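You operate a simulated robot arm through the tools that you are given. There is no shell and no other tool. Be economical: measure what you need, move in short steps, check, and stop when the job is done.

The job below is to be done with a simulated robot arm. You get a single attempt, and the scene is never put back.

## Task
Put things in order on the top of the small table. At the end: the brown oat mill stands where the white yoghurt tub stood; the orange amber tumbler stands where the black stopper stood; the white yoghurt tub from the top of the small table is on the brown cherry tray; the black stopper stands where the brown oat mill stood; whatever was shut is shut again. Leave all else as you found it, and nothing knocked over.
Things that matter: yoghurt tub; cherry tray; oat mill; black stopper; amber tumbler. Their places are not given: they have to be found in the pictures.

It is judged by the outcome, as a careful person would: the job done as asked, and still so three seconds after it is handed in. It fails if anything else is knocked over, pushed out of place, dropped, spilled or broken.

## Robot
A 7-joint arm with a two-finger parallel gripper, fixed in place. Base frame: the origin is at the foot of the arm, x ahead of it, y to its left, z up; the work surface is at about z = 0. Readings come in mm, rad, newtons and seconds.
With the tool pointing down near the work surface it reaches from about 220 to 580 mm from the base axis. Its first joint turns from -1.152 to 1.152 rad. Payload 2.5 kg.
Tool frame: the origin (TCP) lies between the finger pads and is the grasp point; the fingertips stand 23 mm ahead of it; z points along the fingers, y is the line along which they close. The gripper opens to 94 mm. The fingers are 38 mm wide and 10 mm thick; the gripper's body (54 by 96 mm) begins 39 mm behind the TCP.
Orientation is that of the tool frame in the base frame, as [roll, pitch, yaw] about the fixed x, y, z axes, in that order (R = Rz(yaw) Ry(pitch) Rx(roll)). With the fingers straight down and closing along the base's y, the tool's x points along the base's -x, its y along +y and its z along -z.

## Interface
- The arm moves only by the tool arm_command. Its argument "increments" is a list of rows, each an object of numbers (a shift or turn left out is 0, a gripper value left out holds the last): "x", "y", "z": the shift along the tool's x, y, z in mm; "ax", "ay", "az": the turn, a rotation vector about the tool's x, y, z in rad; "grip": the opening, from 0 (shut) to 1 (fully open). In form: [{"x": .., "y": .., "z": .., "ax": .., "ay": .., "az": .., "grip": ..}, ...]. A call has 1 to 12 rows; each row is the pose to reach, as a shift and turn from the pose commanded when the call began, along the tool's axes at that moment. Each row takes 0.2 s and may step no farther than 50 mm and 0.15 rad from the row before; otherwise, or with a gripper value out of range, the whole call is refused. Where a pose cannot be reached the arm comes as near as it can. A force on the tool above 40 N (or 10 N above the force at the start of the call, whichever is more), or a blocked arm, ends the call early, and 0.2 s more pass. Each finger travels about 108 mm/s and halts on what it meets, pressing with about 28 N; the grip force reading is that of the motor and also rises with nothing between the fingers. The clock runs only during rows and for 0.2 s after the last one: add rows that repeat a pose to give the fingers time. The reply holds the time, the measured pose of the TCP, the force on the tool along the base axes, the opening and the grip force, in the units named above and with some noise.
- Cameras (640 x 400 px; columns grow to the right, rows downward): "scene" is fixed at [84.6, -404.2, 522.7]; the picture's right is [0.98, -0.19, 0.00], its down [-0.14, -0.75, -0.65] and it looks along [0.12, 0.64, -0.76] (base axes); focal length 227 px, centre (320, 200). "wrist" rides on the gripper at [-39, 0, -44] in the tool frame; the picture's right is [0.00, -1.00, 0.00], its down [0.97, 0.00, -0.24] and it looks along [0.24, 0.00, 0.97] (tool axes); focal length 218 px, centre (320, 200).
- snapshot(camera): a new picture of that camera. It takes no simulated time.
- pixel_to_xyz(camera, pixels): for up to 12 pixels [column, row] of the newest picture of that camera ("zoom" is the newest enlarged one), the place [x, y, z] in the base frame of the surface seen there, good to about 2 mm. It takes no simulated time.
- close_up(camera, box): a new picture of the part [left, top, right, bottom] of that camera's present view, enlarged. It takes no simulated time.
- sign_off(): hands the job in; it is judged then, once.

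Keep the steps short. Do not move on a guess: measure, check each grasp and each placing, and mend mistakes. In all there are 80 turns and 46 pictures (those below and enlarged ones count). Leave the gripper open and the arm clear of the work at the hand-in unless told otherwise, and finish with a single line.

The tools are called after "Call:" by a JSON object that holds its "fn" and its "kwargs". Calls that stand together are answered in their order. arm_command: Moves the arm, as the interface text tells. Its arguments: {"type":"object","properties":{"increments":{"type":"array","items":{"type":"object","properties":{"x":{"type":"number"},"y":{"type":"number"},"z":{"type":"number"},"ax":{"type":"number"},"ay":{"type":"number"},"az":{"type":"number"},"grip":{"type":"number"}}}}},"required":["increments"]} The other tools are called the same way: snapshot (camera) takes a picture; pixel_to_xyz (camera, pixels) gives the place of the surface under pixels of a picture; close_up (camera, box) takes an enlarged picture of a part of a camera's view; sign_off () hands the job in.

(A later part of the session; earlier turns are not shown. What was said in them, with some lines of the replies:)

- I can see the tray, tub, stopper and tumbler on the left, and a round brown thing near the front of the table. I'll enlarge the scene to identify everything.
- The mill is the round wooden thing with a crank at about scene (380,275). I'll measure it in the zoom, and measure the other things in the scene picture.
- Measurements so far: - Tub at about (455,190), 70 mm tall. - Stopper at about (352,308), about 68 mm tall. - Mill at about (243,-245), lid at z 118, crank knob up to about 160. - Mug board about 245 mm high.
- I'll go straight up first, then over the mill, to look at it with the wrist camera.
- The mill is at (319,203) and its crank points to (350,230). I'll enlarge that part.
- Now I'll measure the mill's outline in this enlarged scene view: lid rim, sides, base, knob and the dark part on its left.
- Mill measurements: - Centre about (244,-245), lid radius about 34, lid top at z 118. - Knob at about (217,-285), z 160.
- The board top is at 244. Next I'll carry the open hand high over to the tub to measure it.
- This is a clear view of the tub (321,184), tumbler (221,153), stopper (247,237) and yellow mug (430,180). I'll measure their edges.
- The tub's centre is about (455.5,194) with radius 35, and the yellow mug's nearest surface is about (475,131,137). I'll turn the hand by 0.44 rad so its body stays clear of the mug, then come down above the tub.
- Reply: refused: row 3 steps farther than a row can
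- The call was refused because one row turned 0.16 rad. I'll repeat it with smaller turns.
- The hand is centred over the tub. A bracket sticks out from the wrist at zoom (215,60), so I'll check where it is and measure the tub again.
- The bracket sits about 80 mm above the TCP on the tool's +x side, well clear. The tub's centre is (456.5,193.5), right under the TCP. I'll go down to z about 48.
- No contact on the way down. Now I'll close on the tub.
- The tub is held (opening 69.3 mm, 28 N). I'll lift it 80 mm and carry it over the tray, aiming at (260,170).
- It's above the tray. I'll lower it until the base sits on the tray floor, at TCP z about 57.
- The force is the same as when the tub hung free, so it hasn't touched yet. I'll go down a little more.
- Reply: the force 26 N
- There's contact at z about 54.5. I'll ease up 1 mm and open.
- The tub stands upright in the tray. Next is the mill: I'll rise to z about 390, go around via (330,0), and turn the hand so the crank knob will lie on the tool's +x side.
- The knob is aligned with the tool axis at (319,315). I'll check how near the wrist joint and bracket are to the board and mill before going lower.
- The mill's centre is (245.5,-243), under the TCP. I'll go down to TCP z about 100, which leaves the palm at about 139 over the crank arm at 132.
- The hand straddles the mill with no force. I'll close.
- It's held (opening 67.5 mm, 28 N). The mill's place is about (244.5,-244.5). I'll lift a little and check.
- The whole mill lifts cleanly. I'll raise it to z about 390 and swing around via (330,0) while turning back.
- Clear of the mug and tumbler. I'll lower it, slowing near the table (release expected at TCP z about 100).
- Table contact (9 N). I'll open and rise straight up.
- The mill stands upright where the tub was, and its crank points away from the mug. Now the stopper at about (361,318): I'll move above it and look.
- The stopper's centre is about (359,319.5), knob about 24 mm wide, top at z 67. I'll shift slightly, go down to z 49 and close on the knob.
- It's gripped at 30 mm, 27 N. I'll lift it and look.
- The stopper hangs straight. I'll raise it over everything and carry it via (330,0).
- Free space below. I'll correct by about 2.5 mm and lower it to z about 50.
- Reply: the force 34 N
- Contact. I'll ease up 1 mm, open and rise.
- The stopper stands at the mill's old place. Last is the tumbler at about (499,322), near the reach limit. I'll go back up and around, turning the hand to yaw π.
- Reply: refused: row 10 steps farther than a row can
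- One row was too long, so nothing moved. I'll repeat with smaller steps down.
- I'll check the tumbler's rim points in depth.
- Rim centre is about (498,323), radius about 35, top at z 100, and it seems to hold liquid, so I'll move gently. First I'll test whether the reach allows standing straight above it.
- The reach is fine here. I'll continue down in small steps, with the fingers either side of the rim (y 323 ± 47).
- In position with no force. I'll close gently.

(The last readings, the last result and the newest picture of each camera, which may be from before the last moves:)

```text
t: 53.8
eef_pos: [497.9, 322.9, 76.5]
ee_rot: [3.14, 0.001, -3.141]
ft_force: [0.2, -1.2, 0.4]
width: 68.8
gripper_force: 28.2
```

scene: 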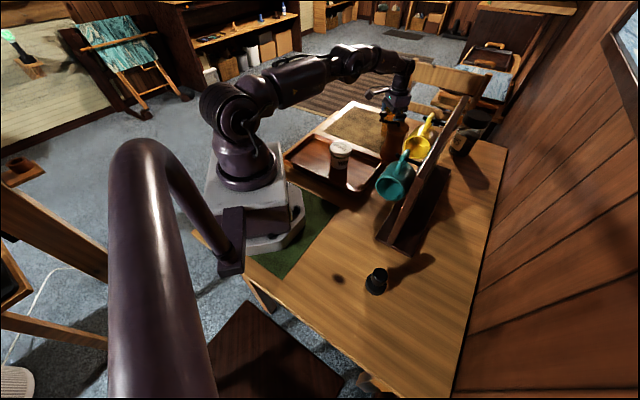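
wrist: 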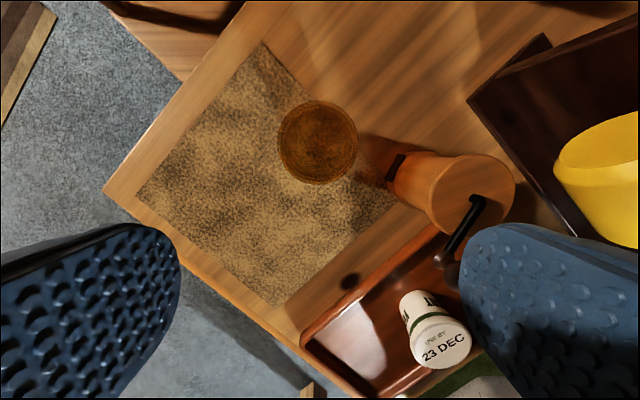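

Gripped at 68.8 mm. I'll lift slowly by 40 mm and check.

Call:
{"fn": "arm_command", "kwargs": {"increments": [{"z": -5, "grip": 0.6}, {"z": -15}, {"z": -27}, {"z": -36}, {"z": -40}, {"z": -40}]}}

Call:
{"fn": "close_up", "kwargs": {"camera": "scene", "box": [340, 60, 440, 160]}}

```text
t: 55.2
eef_pos: [496.3, 323.4, 116.2]
ee_rot: [-3.142, 0.0, 3.141]
ft_force: [-0.4, -1.9, -2.9]
width: 68.7
gripper_force: 27.6
```

```text
4.00 times, centred on (390, 110) of scene
```

zoom: 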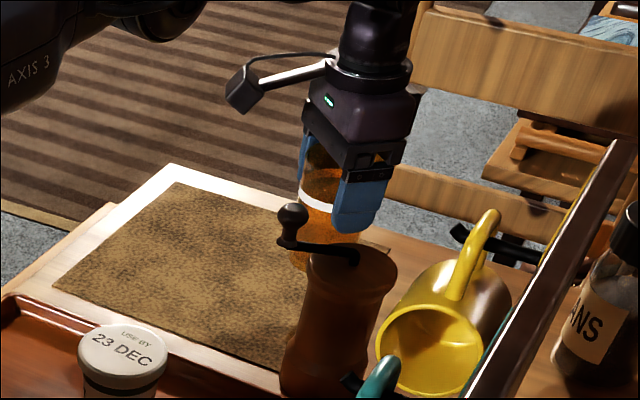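

It's upright and held. I'll move smoothly in -x to the stopper's place, (359.5,319).

Call:
{"fn": "arm_command", "kwargs": {"increments": [{"x": 4, "y": 0}, {"x": 14, "y": -0.5}, {"x": 29, "y": -1}, {"x": 48, "y": -1.5}, {"x": 68, "y": -2}, {"x": 88, "y": -2.5}, {"x": 107, "y": -3}, {"x": 122, "y": -3.5}, {"x": 132, "y": -4}, {"x": 137, "y": -4}, {"x": 137, "y": -4}]}}

Call:
{"fn": "snapshot", "kwargs": {"camera": "scene"}}

```text
t: 57.6
eef_pos: [359.6, 318.9, 116.2]
ee_rot: [-3.141, 0.0, -3.141]
ft_force: [0.8, 0.0, -2.5]
width: 68.6
gripper_force: 28.5
```

```text
11 pictures are left
```

scene: 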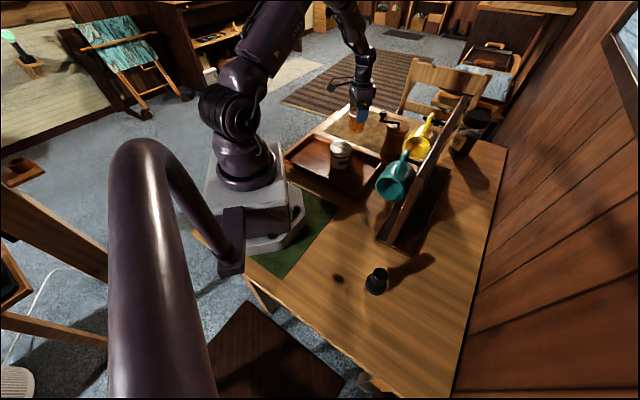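

Right above the spot, at (359.6,318.9). I'll lower it gently.

Call:
{"fn": "arm_command", "kwargs": {"increments": [{"z": 5}, {"z": 15}, {"z": 27}, {"z": 34}, {"z": 37}, {"z": 38}, {"z": 38}]}}

```text
t: 59.2
eef_pos: [360.1, 319.3, 77.5]
ee_rot: [3.141, -0.001, 3.141]
ft_force: [0.4, -0.1, -3.8]
width: 68.8
gripper_force: 28.8
```

Call:
{"fn": "arm_command", "kwargs": {"increments": [{"z": 0.7}, {"z": 1.2}, {"z": 1.2}]}}

```text
t: 60.0
eef_pos: [359.6, 319.3, 76.4]
ee_rot: [-3.141, -0.002, 3.141]
ft_force: [-0.1, 1.0, -3.0]
width: 68.7
gripper_force: 27.9
```

Call:
{"fn": "arm_command", "kwargs": {"increments": [{"z": 0.5}, {"z": 1}, {"z": 1}]}}

```text
t: 60.8
eef_pos: [359.8, 318.9, 75.0]
ee_rot: [-3.141, 0.0, 3.14]
ft_force: [-2.2, -2.3, 4.3]
width: 68.8
gripper_force: 28.5
```

Light contact (force rose from -3 to +4 N). I'll open slowly and rise.

Call:
{"fn": "arm_command", "kwargs": {"increments": [{"grip": 0.78}, {"grip": 0.88}, {"grip": 1}, {"grip": 1}, {"z": -20}, {"z": -60}, {"z": -105}, {"z": -150}, {"z": -195}]}}

Call:
{"fn": "snapshot", "kwargs": {"camera": "wrist"}}

Call:
{"fn": "close_up", "kwargs": {"camera": "scene", "box": [290, 80, 480, 230]}}

```text
t: 62.8
eef_pos: [360.8, 318.9, 269.9]
ee_rot: [-3.14, -0.003, -3.141]
ft_force: [0.7, -0.6, -0.1]
width: 94.1
gripper_force: 0.2
```

```text
10 pictures are left
```

wrist: 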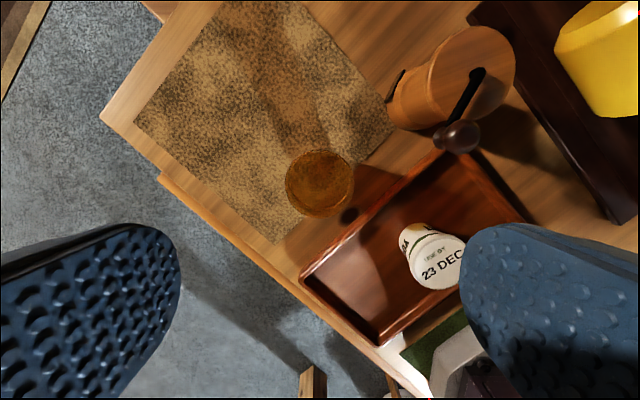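

```text
2.67 times, centred on (385, 155) of scene
```

zoom: 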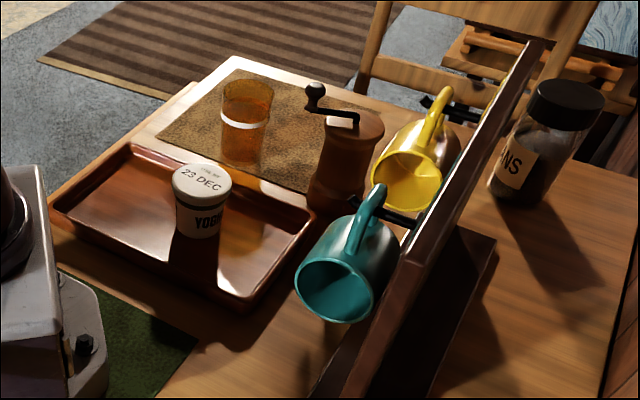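

Everything stands upright: the tub is in the tray, the mill and tumbler are in their new places, and the mugs and jar are untouched. The earlier picture shows the stopper at the mill's old place. The gripper is open and well above the work, and nothing was opened, so I'll hand in.

Call:
{"fn": "sign_off", "kwargs": {}}

```text
The job is handed in.
```

The job is done and handed in: the tub is on the tray, the mill is where the tub stood, the stopper is where the mill stood, the tumbler is where the stopper stood, and nothing was opened or knocked over.
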